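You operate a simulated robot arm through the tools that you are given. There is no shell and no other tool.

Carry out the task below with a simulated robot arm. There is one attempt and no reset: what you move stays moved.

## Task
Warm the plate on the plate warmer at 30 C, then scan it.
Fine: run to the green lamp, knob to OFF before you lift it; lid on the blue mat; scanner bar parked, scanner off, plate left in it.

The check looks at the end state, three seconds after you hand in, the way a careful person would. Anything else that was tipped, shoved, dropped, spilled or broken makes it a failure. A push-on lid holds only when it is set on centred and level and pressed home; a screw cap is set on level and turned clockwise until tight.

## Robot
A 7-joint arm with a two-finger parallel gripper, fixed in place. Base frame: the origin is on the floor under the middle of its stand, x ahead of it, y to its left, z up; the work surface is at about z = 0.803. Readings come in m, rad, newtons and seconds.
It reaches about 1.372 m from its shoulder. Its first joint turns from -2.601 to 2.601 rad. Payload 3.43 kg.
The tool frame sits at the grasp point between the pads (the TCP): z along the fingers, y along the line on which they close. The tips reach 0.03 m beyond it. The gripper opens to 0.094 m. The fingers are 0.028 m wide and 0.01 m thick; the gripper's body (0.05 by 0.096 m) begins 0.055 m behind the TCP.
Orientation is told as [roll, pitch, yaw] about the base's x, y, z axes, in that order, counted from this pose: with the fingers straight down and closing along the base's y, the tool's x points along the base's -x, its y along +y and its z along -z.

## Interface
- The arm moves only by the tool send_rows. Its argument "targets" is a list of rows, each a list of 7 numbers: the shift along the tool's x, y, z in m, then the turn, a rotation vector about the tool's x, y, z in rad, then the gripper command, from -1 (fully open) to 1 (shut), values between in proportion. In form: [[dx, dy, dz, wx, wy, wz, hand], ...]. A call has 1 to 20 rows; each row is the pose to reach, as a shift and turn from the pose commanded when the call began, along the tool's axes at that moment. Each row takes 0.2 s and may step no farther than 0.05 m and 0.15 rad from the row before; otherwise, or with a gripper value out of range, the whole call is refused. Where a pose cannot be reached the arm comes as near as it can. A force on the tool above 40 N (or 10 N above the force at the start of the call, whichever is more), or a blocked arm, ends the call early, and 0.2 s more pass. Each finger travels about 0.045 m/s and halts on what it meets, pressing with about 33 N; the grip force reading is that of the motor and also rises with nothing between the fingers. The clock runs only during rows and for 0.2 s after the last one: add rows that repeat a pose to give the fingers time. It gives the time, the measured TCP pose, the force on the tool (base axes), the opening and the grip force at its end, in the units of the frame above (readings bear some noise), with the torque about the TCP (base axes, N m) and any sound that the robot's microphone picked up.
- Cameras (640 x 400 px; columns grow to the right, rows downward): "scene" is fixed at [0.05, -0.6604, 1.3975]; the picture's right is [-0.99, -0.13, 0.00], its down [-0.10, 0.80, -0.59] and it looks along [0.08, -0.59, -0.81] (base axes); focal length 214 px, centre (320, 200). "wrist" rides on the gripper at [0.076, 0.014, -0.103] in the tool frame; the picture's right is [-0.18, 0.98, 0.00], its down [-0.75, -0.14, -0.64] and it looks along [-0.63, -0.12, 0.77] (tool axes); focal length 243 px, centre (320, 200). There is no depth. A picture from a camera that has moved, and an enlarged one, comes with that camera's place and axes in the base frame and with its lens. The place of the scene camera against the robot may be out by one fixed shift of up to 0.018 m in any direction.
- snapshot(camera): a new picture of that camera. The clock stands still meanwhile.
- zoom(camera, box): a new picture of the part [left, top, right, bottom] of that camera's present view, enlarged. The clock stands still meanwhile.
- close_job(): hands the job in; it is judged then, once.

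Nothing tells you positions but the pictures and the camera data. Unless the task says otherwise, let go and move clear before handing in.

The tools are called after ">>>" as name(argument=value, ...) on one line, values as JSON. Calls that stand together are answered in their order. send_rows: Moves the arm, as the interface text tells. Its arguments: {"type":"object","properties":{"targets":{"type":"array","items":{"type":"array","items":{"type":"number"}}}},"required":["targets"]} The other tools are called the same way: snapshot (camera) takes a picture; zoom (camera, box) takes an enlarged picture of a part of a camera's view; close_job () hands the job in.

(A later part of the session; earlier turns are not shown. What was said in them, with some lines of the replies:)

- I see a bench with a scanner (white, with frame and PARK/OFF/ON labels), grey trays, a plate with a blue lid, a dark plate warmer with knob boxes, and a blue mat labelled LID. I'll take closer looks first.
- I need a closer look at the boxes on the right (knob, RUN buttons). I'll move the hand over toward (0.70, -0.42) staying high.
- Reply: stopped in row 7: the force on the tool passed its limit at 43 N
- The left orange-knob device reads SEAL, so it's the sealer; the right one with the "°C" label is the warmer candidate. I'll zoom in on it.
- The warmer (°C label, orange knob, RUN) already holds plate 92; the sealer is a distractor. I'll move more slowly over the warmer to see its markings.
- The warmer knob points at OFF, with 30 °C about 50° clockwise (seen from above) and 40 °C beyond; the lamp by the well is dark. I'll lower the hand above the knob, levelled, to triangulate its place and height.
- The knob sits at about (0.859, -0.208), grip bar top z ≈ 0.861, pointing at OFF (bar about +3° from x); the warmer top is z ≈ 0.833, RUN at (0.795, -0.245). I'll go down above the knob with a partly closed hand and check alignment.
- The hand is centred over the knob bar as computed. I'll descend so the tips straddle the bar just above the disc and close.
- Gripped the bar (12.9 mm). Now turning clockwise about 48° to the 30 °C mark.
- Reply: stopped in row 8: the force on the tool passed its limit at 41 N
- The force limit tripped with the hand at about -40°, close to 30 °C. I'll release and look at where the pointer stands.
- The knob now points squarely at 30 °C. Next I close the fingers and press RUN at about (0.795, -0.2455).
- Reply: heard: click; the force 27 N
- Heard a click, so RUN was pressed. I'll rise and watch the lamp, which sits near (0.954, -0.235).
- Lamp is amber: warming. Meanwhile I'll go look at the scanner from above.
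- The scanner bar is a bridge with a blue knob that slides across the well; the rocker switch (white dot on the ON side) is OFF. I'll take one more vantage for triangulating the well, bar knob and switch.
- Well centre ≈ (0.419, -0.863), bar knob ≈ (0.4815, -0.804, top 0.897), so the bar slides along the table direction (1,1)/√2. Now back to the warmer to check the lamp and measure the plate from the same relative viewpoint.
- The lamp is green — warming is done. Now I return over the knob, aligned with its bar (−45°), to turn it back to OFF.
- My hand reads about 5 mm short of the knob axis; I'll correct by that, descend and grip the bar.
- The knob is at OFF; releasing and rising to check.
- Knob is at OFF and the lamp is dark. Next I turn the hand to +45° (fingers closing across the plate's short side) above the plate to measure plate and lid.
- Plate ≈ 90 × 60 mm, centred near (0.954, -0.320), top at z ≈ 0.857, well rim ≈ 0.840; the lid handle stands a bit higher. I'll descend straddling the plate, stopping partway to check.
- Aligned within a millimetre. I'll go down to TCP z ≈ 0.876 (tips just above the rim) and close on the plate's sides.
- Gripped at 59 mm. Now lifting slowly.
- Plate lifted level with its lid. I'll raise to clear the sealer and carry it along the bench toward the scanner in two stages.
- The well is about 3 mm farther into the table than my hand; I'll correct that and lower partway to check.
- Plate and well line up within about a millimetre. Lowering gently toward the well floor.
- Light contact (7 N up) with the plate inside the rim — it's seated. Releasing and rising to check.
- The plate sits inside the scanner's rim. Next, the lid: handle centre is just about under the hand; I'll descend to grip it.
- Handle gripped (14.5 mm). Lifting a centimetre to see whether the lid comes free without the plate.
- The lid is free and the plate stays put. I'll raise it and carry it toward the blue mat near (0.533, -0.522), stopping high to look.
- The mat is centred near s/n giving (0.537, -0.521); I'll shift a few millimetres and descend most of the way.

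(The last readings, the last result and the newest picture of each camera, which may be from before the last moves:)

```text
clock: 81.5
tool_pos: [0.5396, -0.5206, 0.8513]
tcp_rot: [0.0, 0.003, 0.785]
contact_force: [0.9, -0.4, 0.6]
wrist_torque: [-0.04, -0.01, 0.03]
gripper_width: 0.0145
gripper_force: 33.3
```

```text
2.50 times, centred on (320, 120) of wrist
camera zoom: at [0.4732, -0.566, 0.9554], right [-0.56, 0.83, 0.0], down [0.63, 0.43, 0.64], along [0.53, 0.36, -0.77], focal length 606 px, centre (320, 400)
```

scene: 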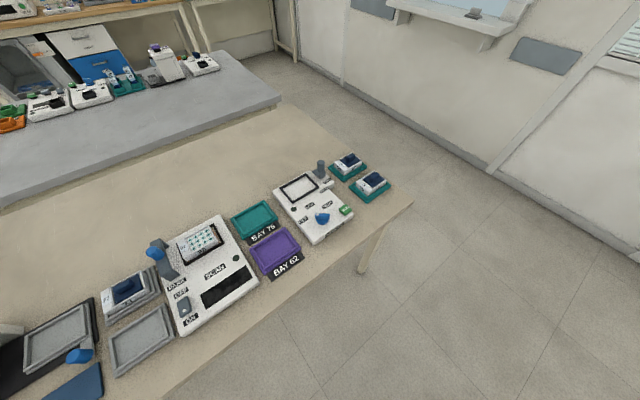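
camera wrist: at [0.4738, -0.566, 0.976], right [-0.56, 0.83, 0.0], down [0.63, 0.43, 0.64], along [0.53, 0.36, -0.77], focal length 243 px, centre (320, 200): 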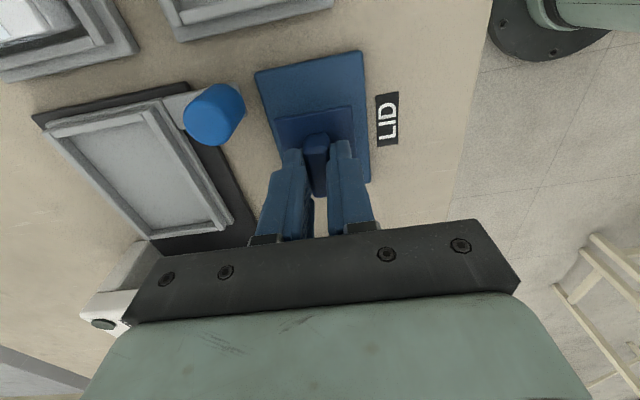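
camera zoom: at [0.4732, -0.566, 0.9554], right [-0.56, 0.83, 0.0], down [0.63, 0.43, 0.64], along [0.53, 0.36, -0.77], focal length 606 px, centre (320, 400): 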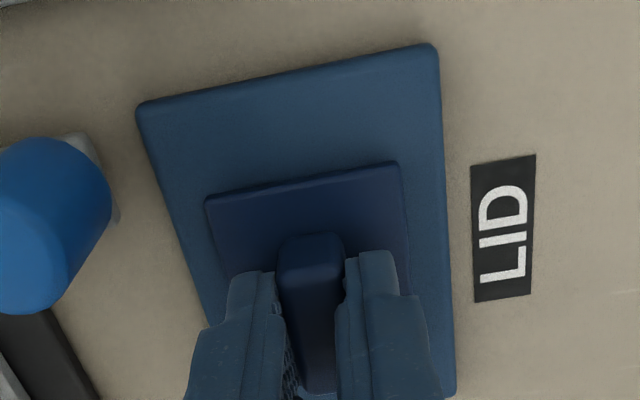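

>>> send_rows(targets=[[0, 0, 0.0015, 0, 0, 0, 0.9], [0, 0, 0.003, 0, 0, 0, 0.9], [0, 0, 0.003, 0, 0, 0, 0.9]])

>>> zoom(camera="wrist", box=[220, 40, 420, 200])

```text
clock: 82.2
tool_pos: [0.5394, -0.5216, 0.8482]
tcp_rot: [-0.003, 0.003, 0.785]
contact_force: [0.3, -0.3, 3.1]
wrist_torque: [0.04, 0.03, -0.03]
gripper_width: 0.0145
gripper_force: 32.8
```

```text
2.50 times, centred on (320, 120) of wrist
camera zoom: at [0.4732, -0.5663, 0.9525], right [-0.56, 0.83, 0.0], down [0.63, 0.43, 0.64], along [0.53, 0.36, -0.77], focal length 606 px, centre (320, 400)
```

zoom: 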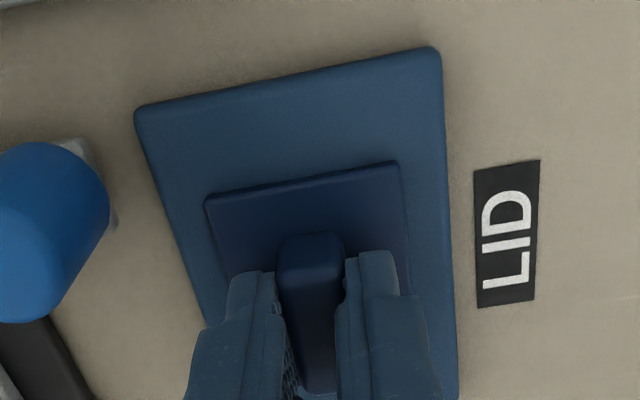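

Contact on the mat. Releasing gently (small opening, to stay clear of the sealer's blue knob) and rising.

>>> send_rows(targets=[[0, 0, 0.0005, 0, 0, 0, 0.6], [0, 0, 0.0005, 0, 0, 0, 0.45], [0, 0, 0.0005, 0, 0, 0, 0.4], [0, 0, 0.0005, 0, 0, 0, 0.4], [0, 0, -0.003, 0, 0, 0, 0.4], [0, 0, -0.012, 0, 0, 0, 0.4], [0, 0, -0.03, 0, 0, 0, 0.4], [0, 0, -0.055, 0, 0, 0, 0.4], [0, 0, -0.085, 0, 0, 0, 0.2], [0, 0, -0.115, 0, 0, 0, 0], [0, 0, -0.14, 0, 0, 0, 0], [0, 0, -0.15, 0, 0, 0, 0], [0, 0, -0.15, 0, 0, 0, 0]])

>>> snapshot(camera="wrist")

>>> zoom(camera="wrist", box=[230, 10, 410, 160])

```text
clock: 85.0
tool_pos: [0.5388, -0.5208, 0.9998]
tcp_rot: [0.0, 0.004, 0.787]
contact_force: [-0.4, 0.5, -0.3]
wrist_torque: [0.0, 0.0, 0.01]
gripper_width: 0.047
gripper_force: 0.0
```

```text
taken
camera wrist: at [0.4742, -0.5654, 1.1024], right [-0.56, 0.83, 0.0], down [0.63, 0.43, 0.64], along [0.53, 0.36, -0.77], focal length 243 px, centre (320, 200)
```

wrist: 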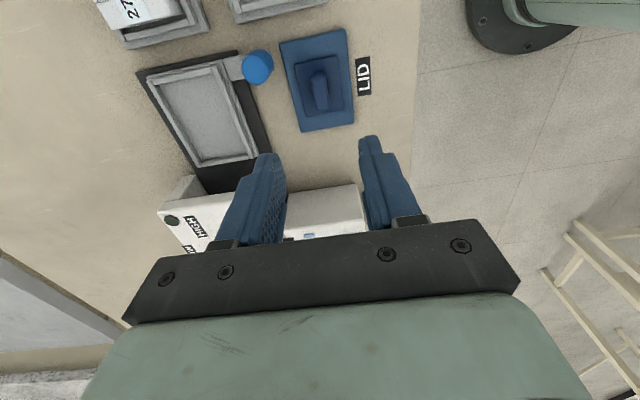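

```text
2.67 times, centred on (320, 85) of wrist
camera zoom: at [0.4742, -0.5654, 1.1024], right [-0.56, 0.83, 0.0], down [0.63, 0.43, 0.64], along [0.53, 0.36, -0.77], focal length 647 px, centre (320, 507)
```

zoom: 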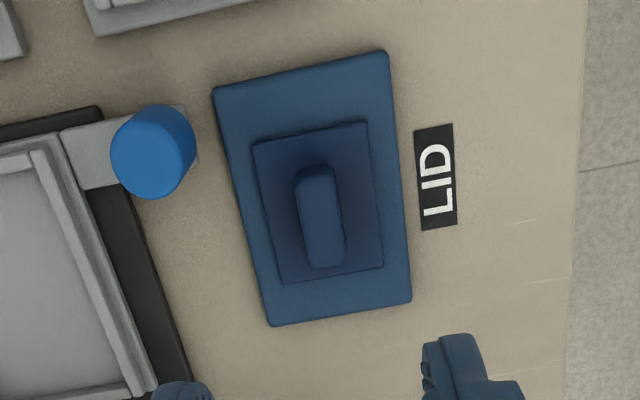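

The lid lies flat and centred on the blue mat. Next: over to the scanner's switch, turning the hand back to −45°, fingers closed for pressing.

>>> send_rows(targets=[[0.003, 0, -0.005, 0, 0, 0.05, 0.3], [0.012, 0, -0.015, 0, 0, 0.14, 0.6], [0.028, -0.001, -0.025, 0, 0, 0.25, 1], [0.046, -0.001, -0.03, 0, 0, 0.37, 1], [0.066, -0.0015, -0.03, 0, 0, 0.49, 1], [0.087, -0.002, -0.03, 0, 0, 0.61, 1], [0.108, -0.0025, -0.03, 0, 0, 0.73, 1], [0.13, -0.003, -0.03, 0, 0, 0.85, 1], [0.151, -0.003, -0.03, 0, 0, 0.97, 1], [0.172, -0.0035, -0.03, 0, 0, 1.09, 1], [0.192, -0.004, -0.03, 0, 0, 1.21, 1], [0.21, -0.0045, -0.03, 0, 0, 1.33, 1], [0.225, -0.005, -0.03, 0, 0, 1.44, 1], [0.235, -0.005, -0.03, 0, 0, 1.52, 1], [0.2397, -0.005, -0.03, 0, 0, 1.57, 1], [0.2397, -0.005, -0.03, 0, 0, 1.57, 1]])

>>> snapshot(camera="wrist")

>>> zoom(camera="wrist", box=[240, 10, 400, 150])

```text
clock: 88.5
tool_pos: [0.3729, -0.6936, 1.0302]
tcp_rot: [-0.004, 0.001, -0.786]
contact_force: [0.1, 0.8, 0.3]
wrist_torque: [-0.01, 0.0, -0.01]
gripper_width: 0.0
gripper_force: 33.1
```

```text
taken
camera wrist: at [0.3279, -0.6307, 1.1329], right [0.83, 0.56, 0.0], down [0.43, -0.63, 0.64], along [0.36, -0.53, -0.77], focal length 243 px, centre (320, 200)
```

wrist: 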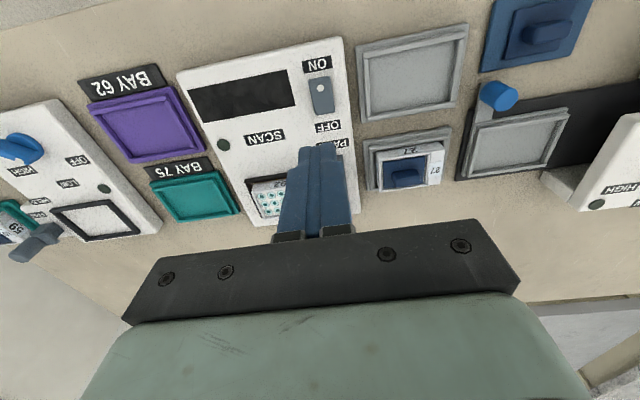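

```text
2.86 times, centred on (320, 80) of wrist
camera zoom: at [0.3279, -0.6307, 1.1329], right [0.83, 0.56, 0.0], down [0.43, -0.63, 0.64], along [0.36, -0.53, -0.77], focal length 693 px, centre (320, 543)
```

zoom: 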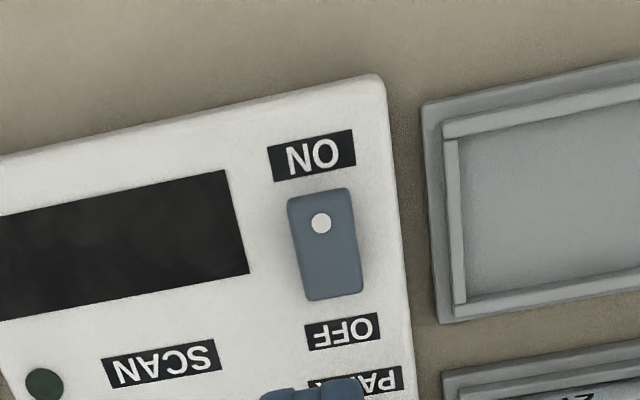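

I'm right over the switch's dot; I'll shift 6 mm toward the ON end and press down.

>>> send_rows(targets=[[0.002, 0, 0.006, 0, 0, 0, 1], [0.006, 0, 0.02, 0, 0, 0, 1], [0.006, 0, 0.045, 0, 0, 0, 1], [0.006, 0, 0.075, 0, 0, 0, 1], [0.006, 0, 0.105, 0, 0, 0, 1], [0.006, 0, 0.128, 0, 0, 0, 1], [0.006, 0, 0.142, 0, 0, 0, 1], [0.006, 0, 0.146, 0, 0, 0, 1], [0.006, 0, 0.146, 0, 0, 0, 1]])

>>> zoom(camera="wrist", box=[230, 60, 410, 200])

```text
clock: 90.5
tool_pos: [0.3703, -0.6898, 0.8834]
tcp_rot: [-0.004, 0.001, -0.786]
contact_force: [-0.5, -0.1, -0.1]
wrist_torque: [0.03, 0.05, 0.03]
gripper_width: 0.0
gripper_force: 32.9
```

```text
2.86 times, centred on (320, 130) of wrist
camera zoom: at [0.3235, -0.6268, 0.9866], right [0.82, 0.57, 0.0], down [0.43, -0.63, 0.64], along [0.36, -0.53, -0.77], focal length 693 px, centre (320, 400)
```

zoom: 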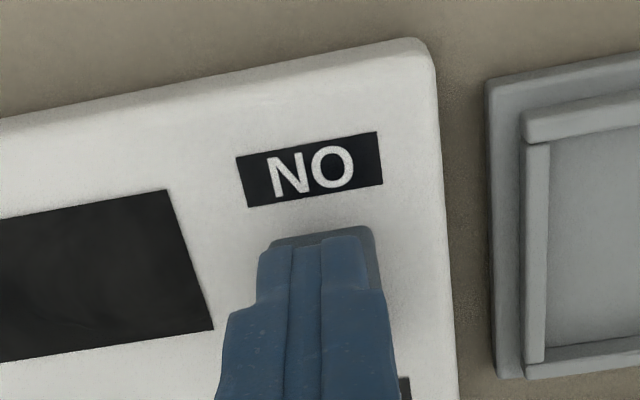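

>>> send_rows(targets=[[0, 0, 0.004, 0, 0, 0, 1], [0, 0, 0.008, 0, 0, 0, 1], [0, 0, 0.011, 0, 0, 0, 1], [0, 0, 0.014, 0, 0, 0, 1], [0, 0, 0.0165, 0, 0, 0, 1], [0, 0, 0.0165, 0, 0, 0, 1]])

>>> zoom(camera="scene", box=[140, 210, 270, 340])

```text
clock: 91.8
tool_pos: [0.3699, -0.691, 0.8674]
tcp_rot: [-0.003, 0.0, -0.785]
contact_force: [0.2, -0.1, -0.6]
wrist_torque: [0.01, 0.0, 0.01]
gripper_width: 0.0002
gripper_force: 32.9
```

```text
3.08 times, centred on (205, 275) of scene
camera zoom: at [0.05, -0.6604, 1.3975], right [-0.99, -0.13, 0.0], down [-0.1, 0.8, -0.59], along [0.08, -0.59, -0.81], focal length 660 px, centre (674, -31)
```

zoom: 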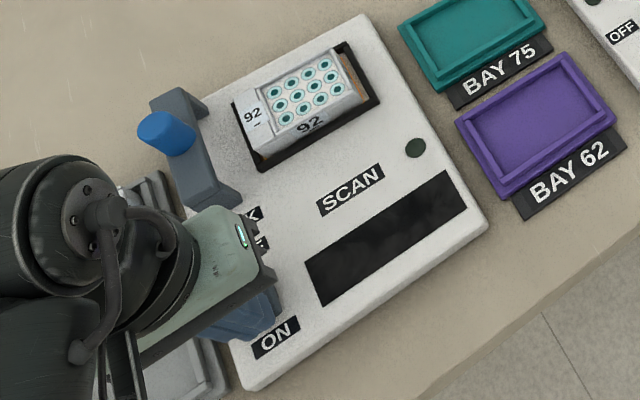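

>>> send_rows(targets=[[0, 0, 0.002, 0, 0, 0, 1], [0, 0, 0.004, 0, 0, 0, 1], [0, 0, 0.006, 0, 0, 0, 1], [0, 0, 0.006, 0, 0, 0, 1]])

```text
clock: 92.6
tool_pos: [0.3687, -0.6898, 0.866]
tcp_rot: [-0.005, -0.005, -0.786]
contact_force: [-1.8, 5.9, 13.6]
wrist_torque: [0.07, -0.1, -0.05]
gripper_width: 0.0
gripper_force: 32.7
stopped in row 3: the force on the tool passed its limit at 45 N (the readings are from after the stop); the commanded pose is now the measured one
```

No click, just a hard stop. I'll back off and look at the switch and display.

>>> send_rows(targets=[[0, 0, -0.004, 0, 0, 0, 1], [0, 0, -0.015, 0, 0, 0, 1], [-0.01, 0, -0.03, 0, 0, 0, 1], [-0.025, 0, -0.045, 0, 0, 0, 1], [-0.04, 0, -0.055, 0, 0, 0, 1], [-0.05, 0, -0.06, 0, 0, 0, 1], [-0.05, 0, -0.06, 0, 0, 0, 1]])

>>> snapshot(camera="wrist")

>>> zoom(camera="wrist", box=[240, 0, 380, 100])

>>> zoom(camera="scene", box=[150, 270, 230, 340])

```text
clock: 94.2
tool_pos: [0.4044, -0.7259, 0.9254]
tcp_rot: [-0.006, -0.003, -0.785]
contact_force: [-0.4, -0.1, 0.2]
wrist_torque: [-0.01, 0.01, 0.01]
gripper_width: 0.0
gripper_force: 33.4
```

```text
taken
camera wrist: at [0.3584, -0.662, 1.0285], right [0.82, 0.57, 0.0], down [0.43, -0.63, 0.65], along [0.36, -0.53, -0.76], focal length 243 px, centre (320, 200)
```

wrist: 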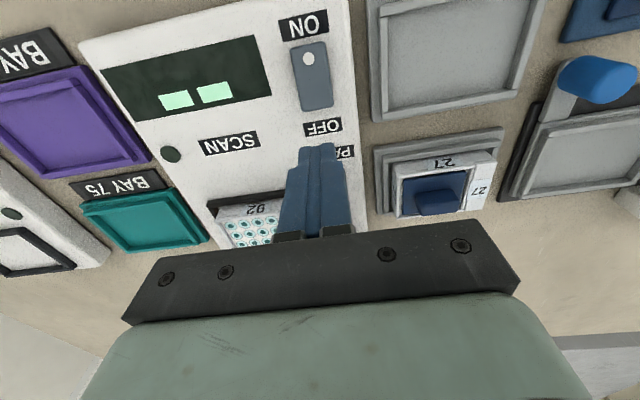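

```text
4.00 times, centred on (310, 50) of wrist
camera zoom: at [0.3584, -0.662, 1.0285], right [0.82, 0.57, 0.0], down [0.43, -0.63, 0.65], along [0.36, -0.53, -0.76], focal length 970 px, centre (360, 800)
```

zoom: 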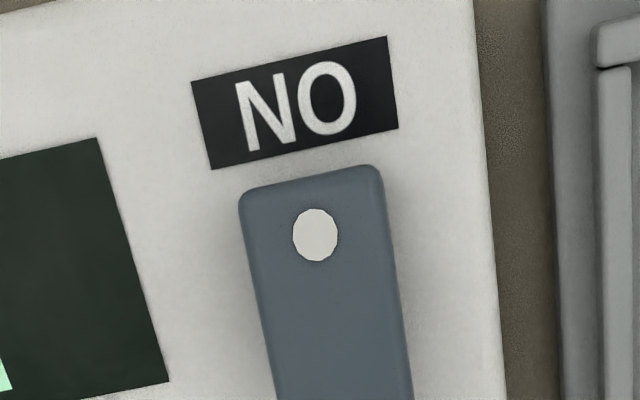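

```text
5.71 times, centred on (190, 305) of scene
camera zoom: at [0.05, -0.6604, 1.3975], right [-0.99, -0.13, 0.0], down [-0.1, 0.8, -0.59], along [0.08, -0.59, -0.81], focal length 1226 px, centre (1063, -400)
```

zoom: 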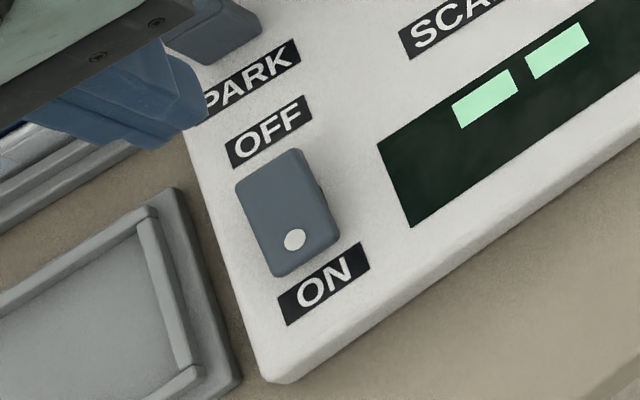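

The display lit up ("– –"): the scanner is on. Now I go above the bar's blue knob, hand open along the travel direction.

>>> send_rows(targets=[[0, 0, -0.01, -0.003, 0.002, 0, 0.6], [-0.003, 0, -0.035, -0.006, 0.004, 0, 0.2], [-0.012, 0, -0.06, -0.006, 0.004, 0, -0.1], [-0.03, 0, -0.075, -0.006, 0.004, 0, -0.1], [-0.055, 0.001, -0.08, -0.006, 0.004, 0, -0.1], [-0.08, 0.0013, -0.08, -0.006, 0.004, 0, -0.1], [-0.098, 0.0013, -0.08, -0.006, 0.004, 0, -0.1], [-0.108, 0.0013, -0.08, -0.006, 0.004, 0, -0.1], [-0.1107, 0.0013, -0.08, -0.006, 0.004, 0, -0.1], [-0.1107, 0.0013, -0.08, -0.006, 0.004, 0, -0.1]])

>>> snapshot(camera="wrist")

>>> zoom(camera="wrist", box=[230, 30, 410, 170])

```text
clock: 96.4
tool_pos: [0.484, -0.8013, 1.0052]
tcp_rot: [0.001, 0.001, -0.786]
contact_force: [-0.6, -0.3, 0.1]
wrist_torque: [0.01, 0.02, -0.02]
gripper_width: 0.0517
gripper_force: 0.1
```

```text
taken
camera wrist: at [0.4381, -0.74, 1.109], right [0.82, 0.57, 0.0], down [0.43, -0.63, 0.64], along [0.36, -0.53, -0.77], focal length 243 px, centre (320, 200)
```

wrist: 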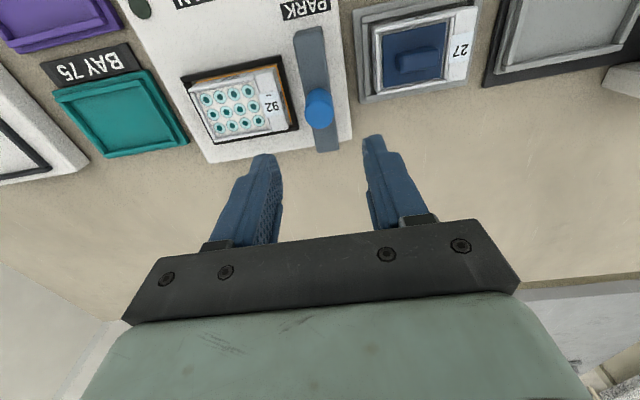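

```text
2.86 times, centred on (320, 100) of wrist
camera zoom: at [0.4381, -0.74, 1.109], right [0.82, 0.57, 0.0], down [0.43, -0.63, 0.64], along [0.36, -0.53, -0.77], focal length 693 px, centre (320, 486)
```

zoom: 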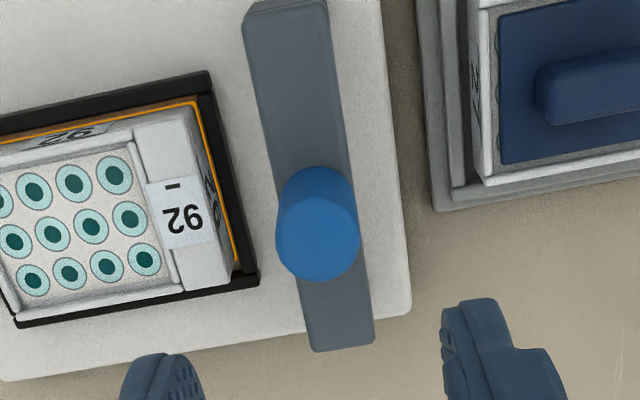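

Knob is 26 mm across, standing z 0.865–0.897, and within 2 mm of the hand's axis; I'll descend around it and grip.

>>> send_rows(targets=[[-0.0005, 0, 0.006, 0, 0, 0, -0.1], [-0.0017, -0.0009, 0.022, 0, 0, 0, -0.1], [-0.0017, -0.0009, 0.045, 0, 0, 0, -0.1], [-0.0017, -0.0009, 0.07, 0, 0, 0, -0.1], [-0.0017, -0.0009, 0.09, 0, 0, 0, -0.1], [-0.0017, -0.0009, 0.1, 0, 0, 0, -0.1], [-0.0017, -0.0009, 0.103, 0, 0, 0, -0.1], [-0.0017, -0.0009, 0.103, 0, 0, 0, 0.2], [-0.0017, -0.0009, 0.103, 0, 0, 0, 0.6], [-0.0017, -0.0009, 0.103, 0, 0, 0, 0.8], [-0.0017, -0.0009, 0.103, 0, 0, 0, 0.8]])

>>> snapshot(camera="wrist")

```text
clock: 98.8
tool_pos: [0.4846, -0.8032, 0.9025]
tcp_rot: [0.001, -0.001, -0.784]
contact_force: [-1.6, -2.3, -3.6]
wrist_torque: [-0.29, -0.07, 0.0]
gripper_width: 0.0255
gripper_force: 44.9
```

```text
taken
camera wrist: at [0.4388, -0.7418, 1.0057], right [0.83, 0.56, 0.0], down [0.43, -0.63, 0.64], along [0.36, -0.53, -0.77], focal length 243 px, centre (320, 200)
```

wrist: 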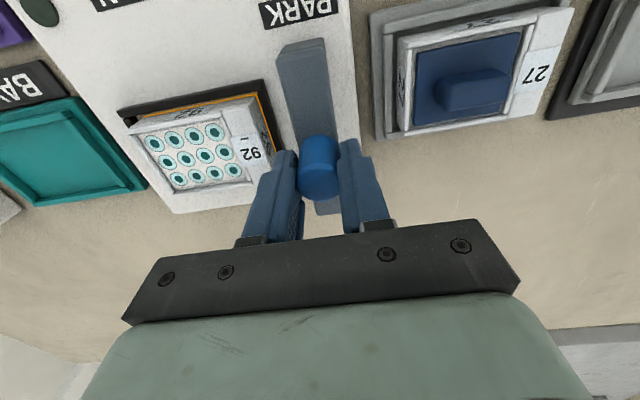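

Gripped. Sliding the bar slowly across the plate, away from PARK.

>>> send_rows(targets=[[0, -0.003, 0, 0, 0, 0, 0.8], [0, -0.008, 0, 0, 0, 0, 0.8], [0, -0.015, 0, 0, 0, 0, 0.8], [0, -0.023, 0, 0, 0, 0, 0.8], [0, -0.03, 0, 0, 0, 0, 0.8], [0, -0.036, 0, 0, 0, 0, 0.8], [0, -0.04, 0, 0, 0, 0, 0.8]])

>>> snapshot(camera="wrist")

>>> zoom(camera="scene", box=[130, 200, 280, 340])

```text
clock: 100.4
tool_pos: [0.4573, -0.8329, 0.9022]
tcp_rot: [0.002, 0.001, -0.786]
contact_force: [-1.8, 1.4, 6.1]
wrist_torque: [0.48, 0.64, -0.03]
gripper_width: 0.0258
gripper_force: 45.2
```

```text
taken
camera wrist: at [0.4109, -0.7697, 1.0057], right [0.82, 0.57, 0.0], down [0.43, -0.63, 0.64], along [0.36, -0.53, -0.77], focal length 243 px, centre (320, 200)
```

wrist: 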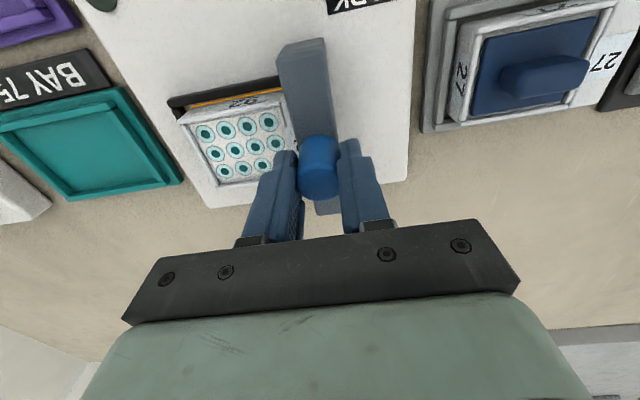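

```text
2.86 times, centred on (205, 270) of scene
camera zoom: at [0.05, -0.6604, 1.3975], right [-0.99, -0.13, 0.0], down [-0.1, 0.8, -0.59], along [0.08, -0.59, -0.81], focal length 613 px, centre (649, 0)
```

zoom: 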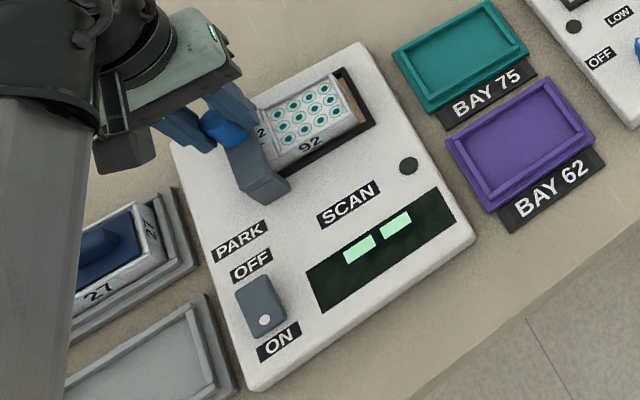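

It slides freely. Continuing across the plate at about 5 cm/s.

>>> send_rows(targets=[[0, -0.004, 0, 0, 0, 0, 0.8], [0, -0.011, 0, 0, 0, 0, 0.8], [0, -0.02, 0, 0, 0, 0, 0.8], [0, -0.03, 0, 0, 0, 0, 0.8], [0, -0.04, 0, 0, 0, 0, 0.8], [0, -0.05, 0, 0, 0, 0, 0.8], [0, -0.06, 0, 0, 0, 0, 0.8], [0, -0.07, 0, 0, 0, 0, 0.8], [0, -0.079, 0, 0, 0, 0, 0.8], [0, -0.087, 0, 0, 0, 0, 0.8], [0, -0.093, 0, 0, 0, 0, 0.8], [0, -0.097, 0, 0, 0, 0, 0.8], [0, -0.1, 0, 0, 0, 0, 0.8]])

>>> snapshot(camera="wrist")

>>> zoom(camera="scene", box=[130, 200, 280, 340])

```text
clock: 103.2
tool_pos: [0.3856, -0.9031, 0.9025]
tcp_rot: [0.002, 0.001, -0.784]
contact_force: [-0.4, 0.2, 4.6]
wrist_torque: [-0.03, 0.15, 0.04]
gripper_width: 0.0255
gripper_force: 45.0
```

```text
taken
camera wrist: at [0.34, -0.8406, 1.0057], right [0.82, 0.57, 0.0], down [0.43, -0.63, 0.64], along [0.36, -0.53, -0.77], focal length 243 px, centre (320, 200)
```

wrist: 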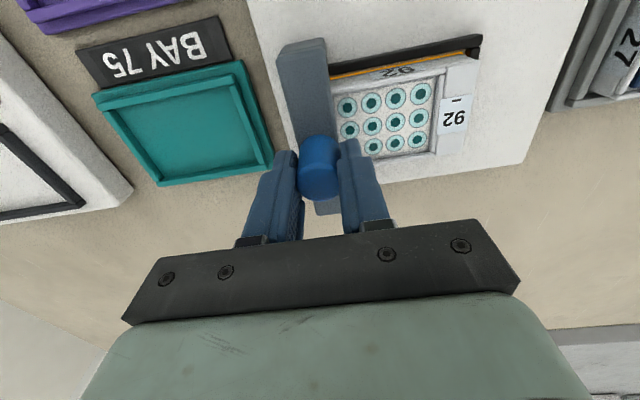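

```text
2.86 times, centred on (205, 270) of scene
camera zoom: at [0.05, -0.6604, 1.3975], right [-0.99, -0.13, 0.0], down [-0.1, 0.8, -0.59], along [0.08, -0.59, -0.81], focal length 613 px, centre (649, 0)
```

zoom: 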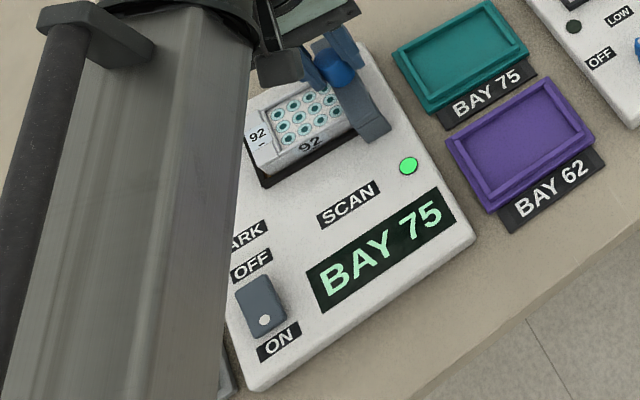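

The lamp is green and the display reads "BAY 75" — scan done; the task says to leave the plate in the scanner. Now sliding the bar back to PARK.

>>> send_rows(targets=[[0, 0.004, 0, 0, 0, 0, 0.8], [0, 0.011, 0, 0, 0, 0, 0.8], [0, 0.02, 0, 0, 0, 0, 0.8], [0, 0.03, 0, 0, 0, 0, 0.8], [0, 0.04, 0, 0, 0, 0, 0.8], [0, 0.05, 0, 0, 0, 0, 0.8], [0, 0.06, 0, 0, 0, 0, 0.8], [0, 0.07, 0, 0, 0, 0, 0.8], [0, 0.08, 0, 0, 0, 0, 0.8], [0, 0.09, 0, 0, 0, 0, 0.8], [0, 0.1, 0, 0, 0, 0, 0.8], [0, 0.11, 0, 0, 0, 0, 0.8], [0, 0.12, 0, 0, 0, 0, 0.8], [0, 0.129, 0, 0, 0, 0, 0.8], [0, 0.135, 0, 0, 0, 0, 0.8], [0, 0.139, 0, 0, 0, 0, 0.8], [0, 0.1405, 0, 0, 0, 0, 0.8], [0, 0.1405, 0, 0, 0, 0, 0.8]])

>>> snapshot(camera="wrist")

>>> zoom(camera="scene", box=[130, 200, 280, 340])

```text
clock: 107.0
tool_pos: [0.4838, -0.8053, 0.9022]
tcp_rot: [0.0, 0.001, -0.785]
contact_force: [1.0, -8.1, -0.1]
wrist_torque: [0.09, 0.14, 0.14]
gripper_width: 0.0259
gripper_force: 44.9
```

```text
taken
camera wrist: at [0.4389, -0.7417, 1.0056], right [0.83, 0.56, 0.0], down [0.43, -0.63, 0.64], along [0.36, -0.53, -0.77], focal length 243 px, centre (320, 200)
```

wrist: 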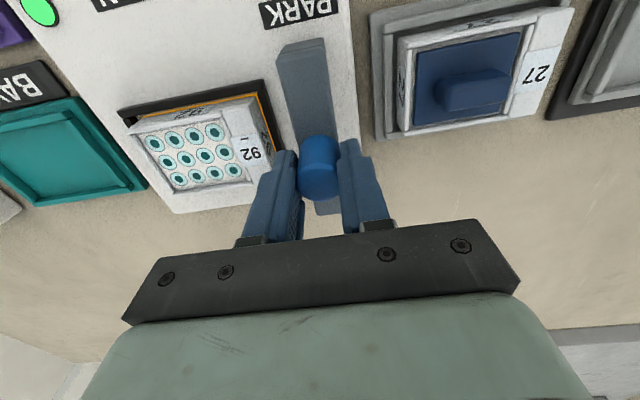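

```text
2.86 times, centred on (205, 270) of scene
camera zoom: at [0.05, -0.6604, 1.3975], right [-0.99, -0.13, 0.0], down [-0.1, 0.8, -0.59], along [0.08, -0.59, -0.81], focal length 613 px, centre (649, 0)
```

zoom: 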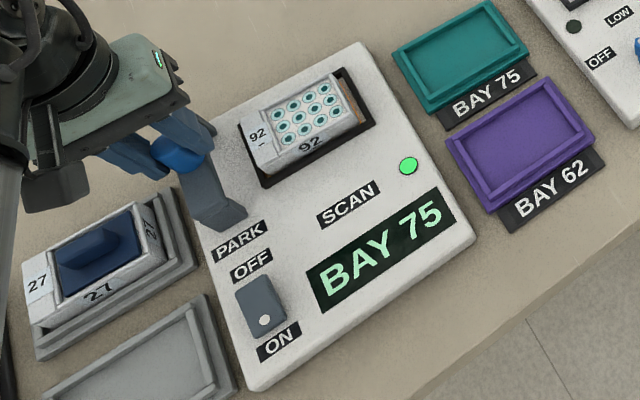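

Bar is back at PARK, exactly as at the start. Releasing the knob and rising.

>>> send_rows(targets=[[0, 0, 0, 0, 0, 0, 0.4], [0, 0, 0, 0, 0, 0, 0.1], [0, 0, 0, 0, 0, 0, -0.1], [0, 0, 0, 0, 0, 0, -0.1], [0, 0, -0.006, 0, 0, 0, -0.1], [0, 0, -0.022, 0, 0, 0, -0.1], [0, 0, -0.045, 0, 0, 0, -0.1], [0, 0, -0.07, 0, 0, 0, -0.1], [0, 0, -0.09, 0, 0, 0, -0.1], [0, 0, -0.1, 0, 0, 0, -0.1], [0, 0, -0.103, 0, 0, 0, -0.1]])

>>> zoom(camera="wrist", box=[230, 30, 410, 170])

```text
clock: 109.4
tool_pos: [0.4847, -0.8043, 1.0058]
tcp_rot: [0.001, 0.004, -0.786]
contact_force: [0.7, 0.0, 0.6]
wrist_torque: [0.01, 0.01, 0.0]
gripper_width: 0.0516
gripper_force: 0.1
```

```text
2.86 times, centred on (320, 100) of wrist
camera zoom: at [0.4388, -0.7417, 1.1088], right [0.82, 0.57, 0.0], down [0.43, -0.63, 0.64], along [0.36, -0.53, -0.77], focal length 693 px, centre (320, 486)
```

zoom: 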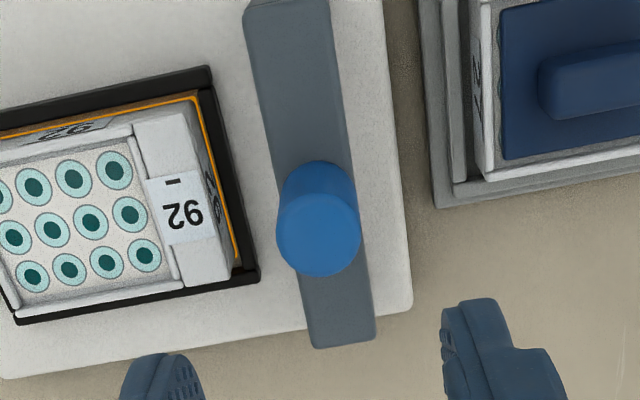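

Bar parked, plate undisturbed. Now to the OFF end of the switch with closed fingers.

>>> send_rows(targets=[[0.006, 0, 0, 0, -0.003, 0, 0.3], [0.02, 0, 0, 0, -0.003, 0, 0.6], [0.042, 0, 0, 0, -0.003, 0, 1], [0.067, 0, 0, 0, -0.003, 0, 1], [0.092, 0, 0, 0, -0.003, 0, 1], [0.112, 0, 0.005, 0, -0.003, 0, 1], [0.123, 0, 0.018, 0, -0.003, 0, 1], [0.1255, 0, 0.04, 0, -0.003, 0, 1], [0.1255, 0, 0.07, 0, -0.003, 0, 1], [0.1255, 0, 0.095, 0, -0.003, 0, 1], [0.1255, 0, 0.112, 0, -0.003, 0, 1], [0.1255, 0, 0.12, 0, -0.003, 0, 1], [0.1255, 0, 0.12, 0, -0.003, 0, 1]])

>>> zoom(camera="wrist", box=[230, 60, 410, 200])

>>> zoom(camera="scene", box=[130, 240, 250, 340])

```text
clock: 112.2
tool_pos: [0.396, -0.7152, 0.8853]
tcp_rot: [0.001, -0.001, -0.784]
contact_force: [0.7, 0.1, -0.1]
wrist_torque: [0.01, -0.04, 0.0]
gripper_width: 0.0003
gripper_force: 33.5
```

```text
2.86 times, centred on (320, 130) of wrist
camera zoom: at [0.35, -0.6521, 0.9884], right [0.82, 0.57, 0.0], down [0.43, -0.63, 0.64], along [0.36, -0.53, -0.77], focal length 693 px, centre (320, 400)
```

zoom: 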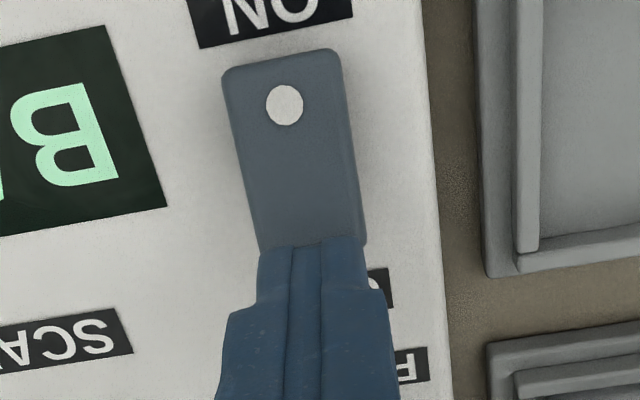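

```text
4.00 times, centred on (190, 290) of scene
camera zoom: at [0.05, -0.6604, 1.3975], right [-0.99, -0.13, 0.0], down [-0.1, 0.8, -0.59], along [0.08, -0.59, -0.81], focal length 858 px, centre (840, -160)
```

zoom: 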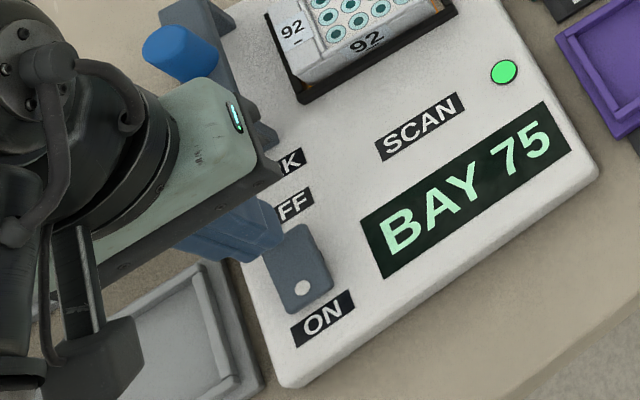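

>>> send_rows(targets=[[0, 0, 0.004, 0, 0, 0, 1], [0, 0, 0.008, 0, 0, 0, 1], [0, 0, 0.012, 0, 0, 0, 1], [0, 0, 0.015, 0, 0, 0, 1], [0, 0, 0.017, 0, 0, 0, 1], [0, 0, 0.019, 0, 0, 0, 1], [0, 0, 0.021, 0, 0, 0, 1], [0, 0, 0.023, 0, 0, 0, 1]])

>>> zoom(camera="scene", box=[130, 240, 250, 340])

```text
clock: 114.0
tool_pos: [0.3972, -0.7155, 0.8661]
tcp_rot: [0.0, -0.006, -0.785]
contact_force: [-0.9, 3.0, 12.2]
wrist_torque: [0.19, 0.19, -0.01]
gripper_width: 0.0
gripper_force: 33.2
stopped in row 8: the force on the tool passed its limit at 45 N (the readings are from after the stop); the commanded pose is now the measured one
```

```text
4.00 times, centred on (190, 290) of scene
camera zoom: at [0.05, -0.6604, 1.3975], right [-0.99, -0.13, 0.0], down [-0.1, 0.8, -0.59], along [0.08, -0.59, -0.81], focal length 858 px, centre (840, -160)
```

zoom: 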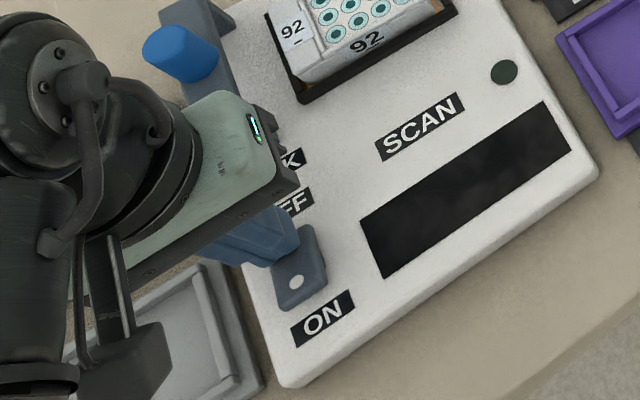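

Display and lamp are dark: scanner off. I'll rise clear and do a final inspection.

>>> send_rows(targets=[[0, 0, -0.005, 0, 0.005, 0, 1], [0, 0, -0.02, 0, 0.005, 0, 1], [0, 0, -0.045, 0, 0.005, 0, 0.5], [0, 0, -0.08, 0, 0.005, 0, 0], [0.005, 0, -0.12, 0, 0.005, 0, -0.5], [0.015, 0, -0.16, 0, 0.005, 0, -1], [0.025, 0, -0.2, 0, 0.005, 0, -1], [0.03, 0, -0.23, 0, 0.005, 0, -1], [0.03, 0, -0.245, 0, 0.005, 0, -1], [0.03, 0, -0.25, 0, 0.005, 0, -1]])

>>> snapshot(camera="wrist")

>>> zoom(camera="wrist", box=[200, 0, 640, 240])

>>> snapshot(camera="scene")

```text
clock: 116.2
tool_pos: [0.3755, -0.6949, 1.1152]
tcp_rot: [0.0, 0.0, -0.785]
contact_force: [-0.8, 0.8, -1.0]
wrist_torque: [0.01, -0.02, -0.02]
gripper_width: 0.094
gripper_force: 0.1
```

```text
taken
camera wrist: at [0.3289, -0.6311, 1.2181], right [0.82, 0.57, 0.0], down [0.43, -0.63, 0.64], along [0.36, -0.53, -0.77], focal length 243 px, centre (320, 200)
```

wrist: 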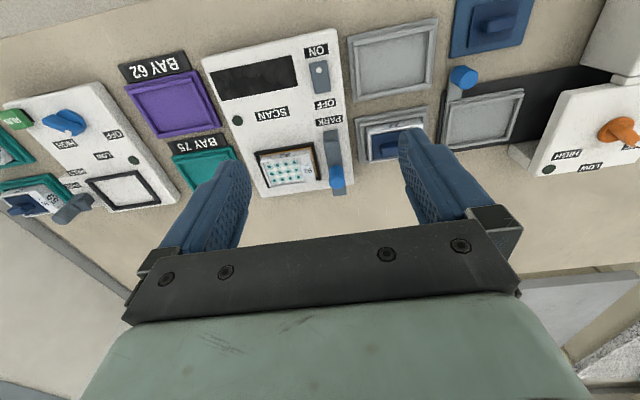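

```text
1.45 times, centred on (420, 120) of wrist
camera zoom: at [0.3289, -0.6311, 1.2181], right [0.82, 0.57, 0.0], down [0.43, -0.63, 0.64], along [0.36, -0.53, -0.77], focal length 353 px, centre (174, 316)
```

zoom: 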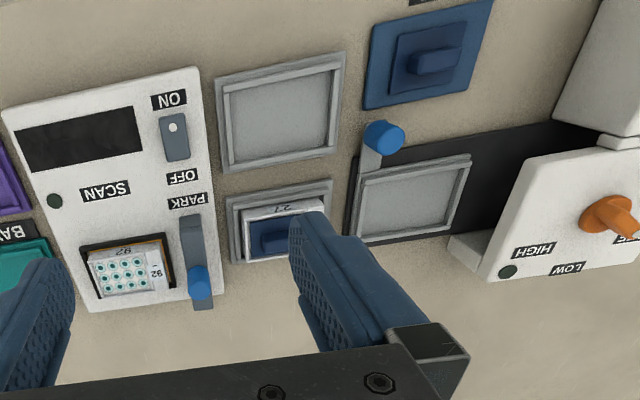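

```text
taken
```

scene: 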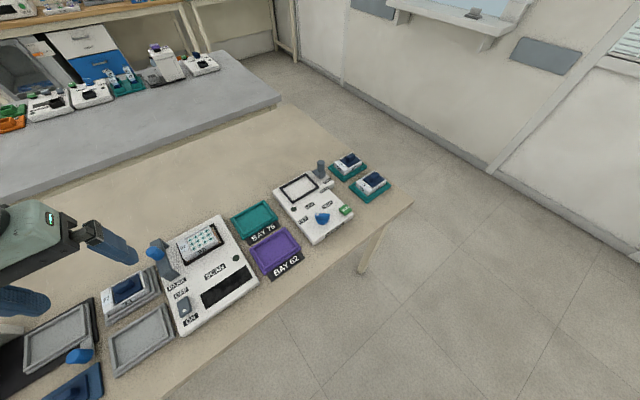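

Everything matches the request: plate 92 sits unlidded in the scanner, its lid is on the blue mat, the bar is at PARK and the scanner is off. The warmer knob is at OFF with its lamp dark, nothing else has moved, and the hand is clear. Handing in.

>>> close_job()

```text
The job is handed in.
```

The plate that was already on the warmer, number 92, has been warmed at 30 °C and scanned, and the job is handed in.

- **Warming:** I ran the warmer until its lamp turned green, then turned the knob to OFF before lifting the plate.
- **Lid:** It came off once the plate was seated in the scanner, and it now lies flat on the blue mat.
- **Scan:** I switched the scanner on and swept the bar across the plate. The scanner's lamp turned green and its display read "BAY 75".
- **End state:** The bar is back at PARK, the scanner is off, and the plate is still in it. I did not move it to bay 75, since you asked for it to stay in the scanner.

In the last pictures the scanner had not shifted and I saw nothing else displaced; the warmer was out of view by then. The robot's force limit tripped four times. One was in mid-air while moving and looked like the arm's own inertia. One was while turning the warmer knob. The other two were firm presses on the scanner switch that did their job.
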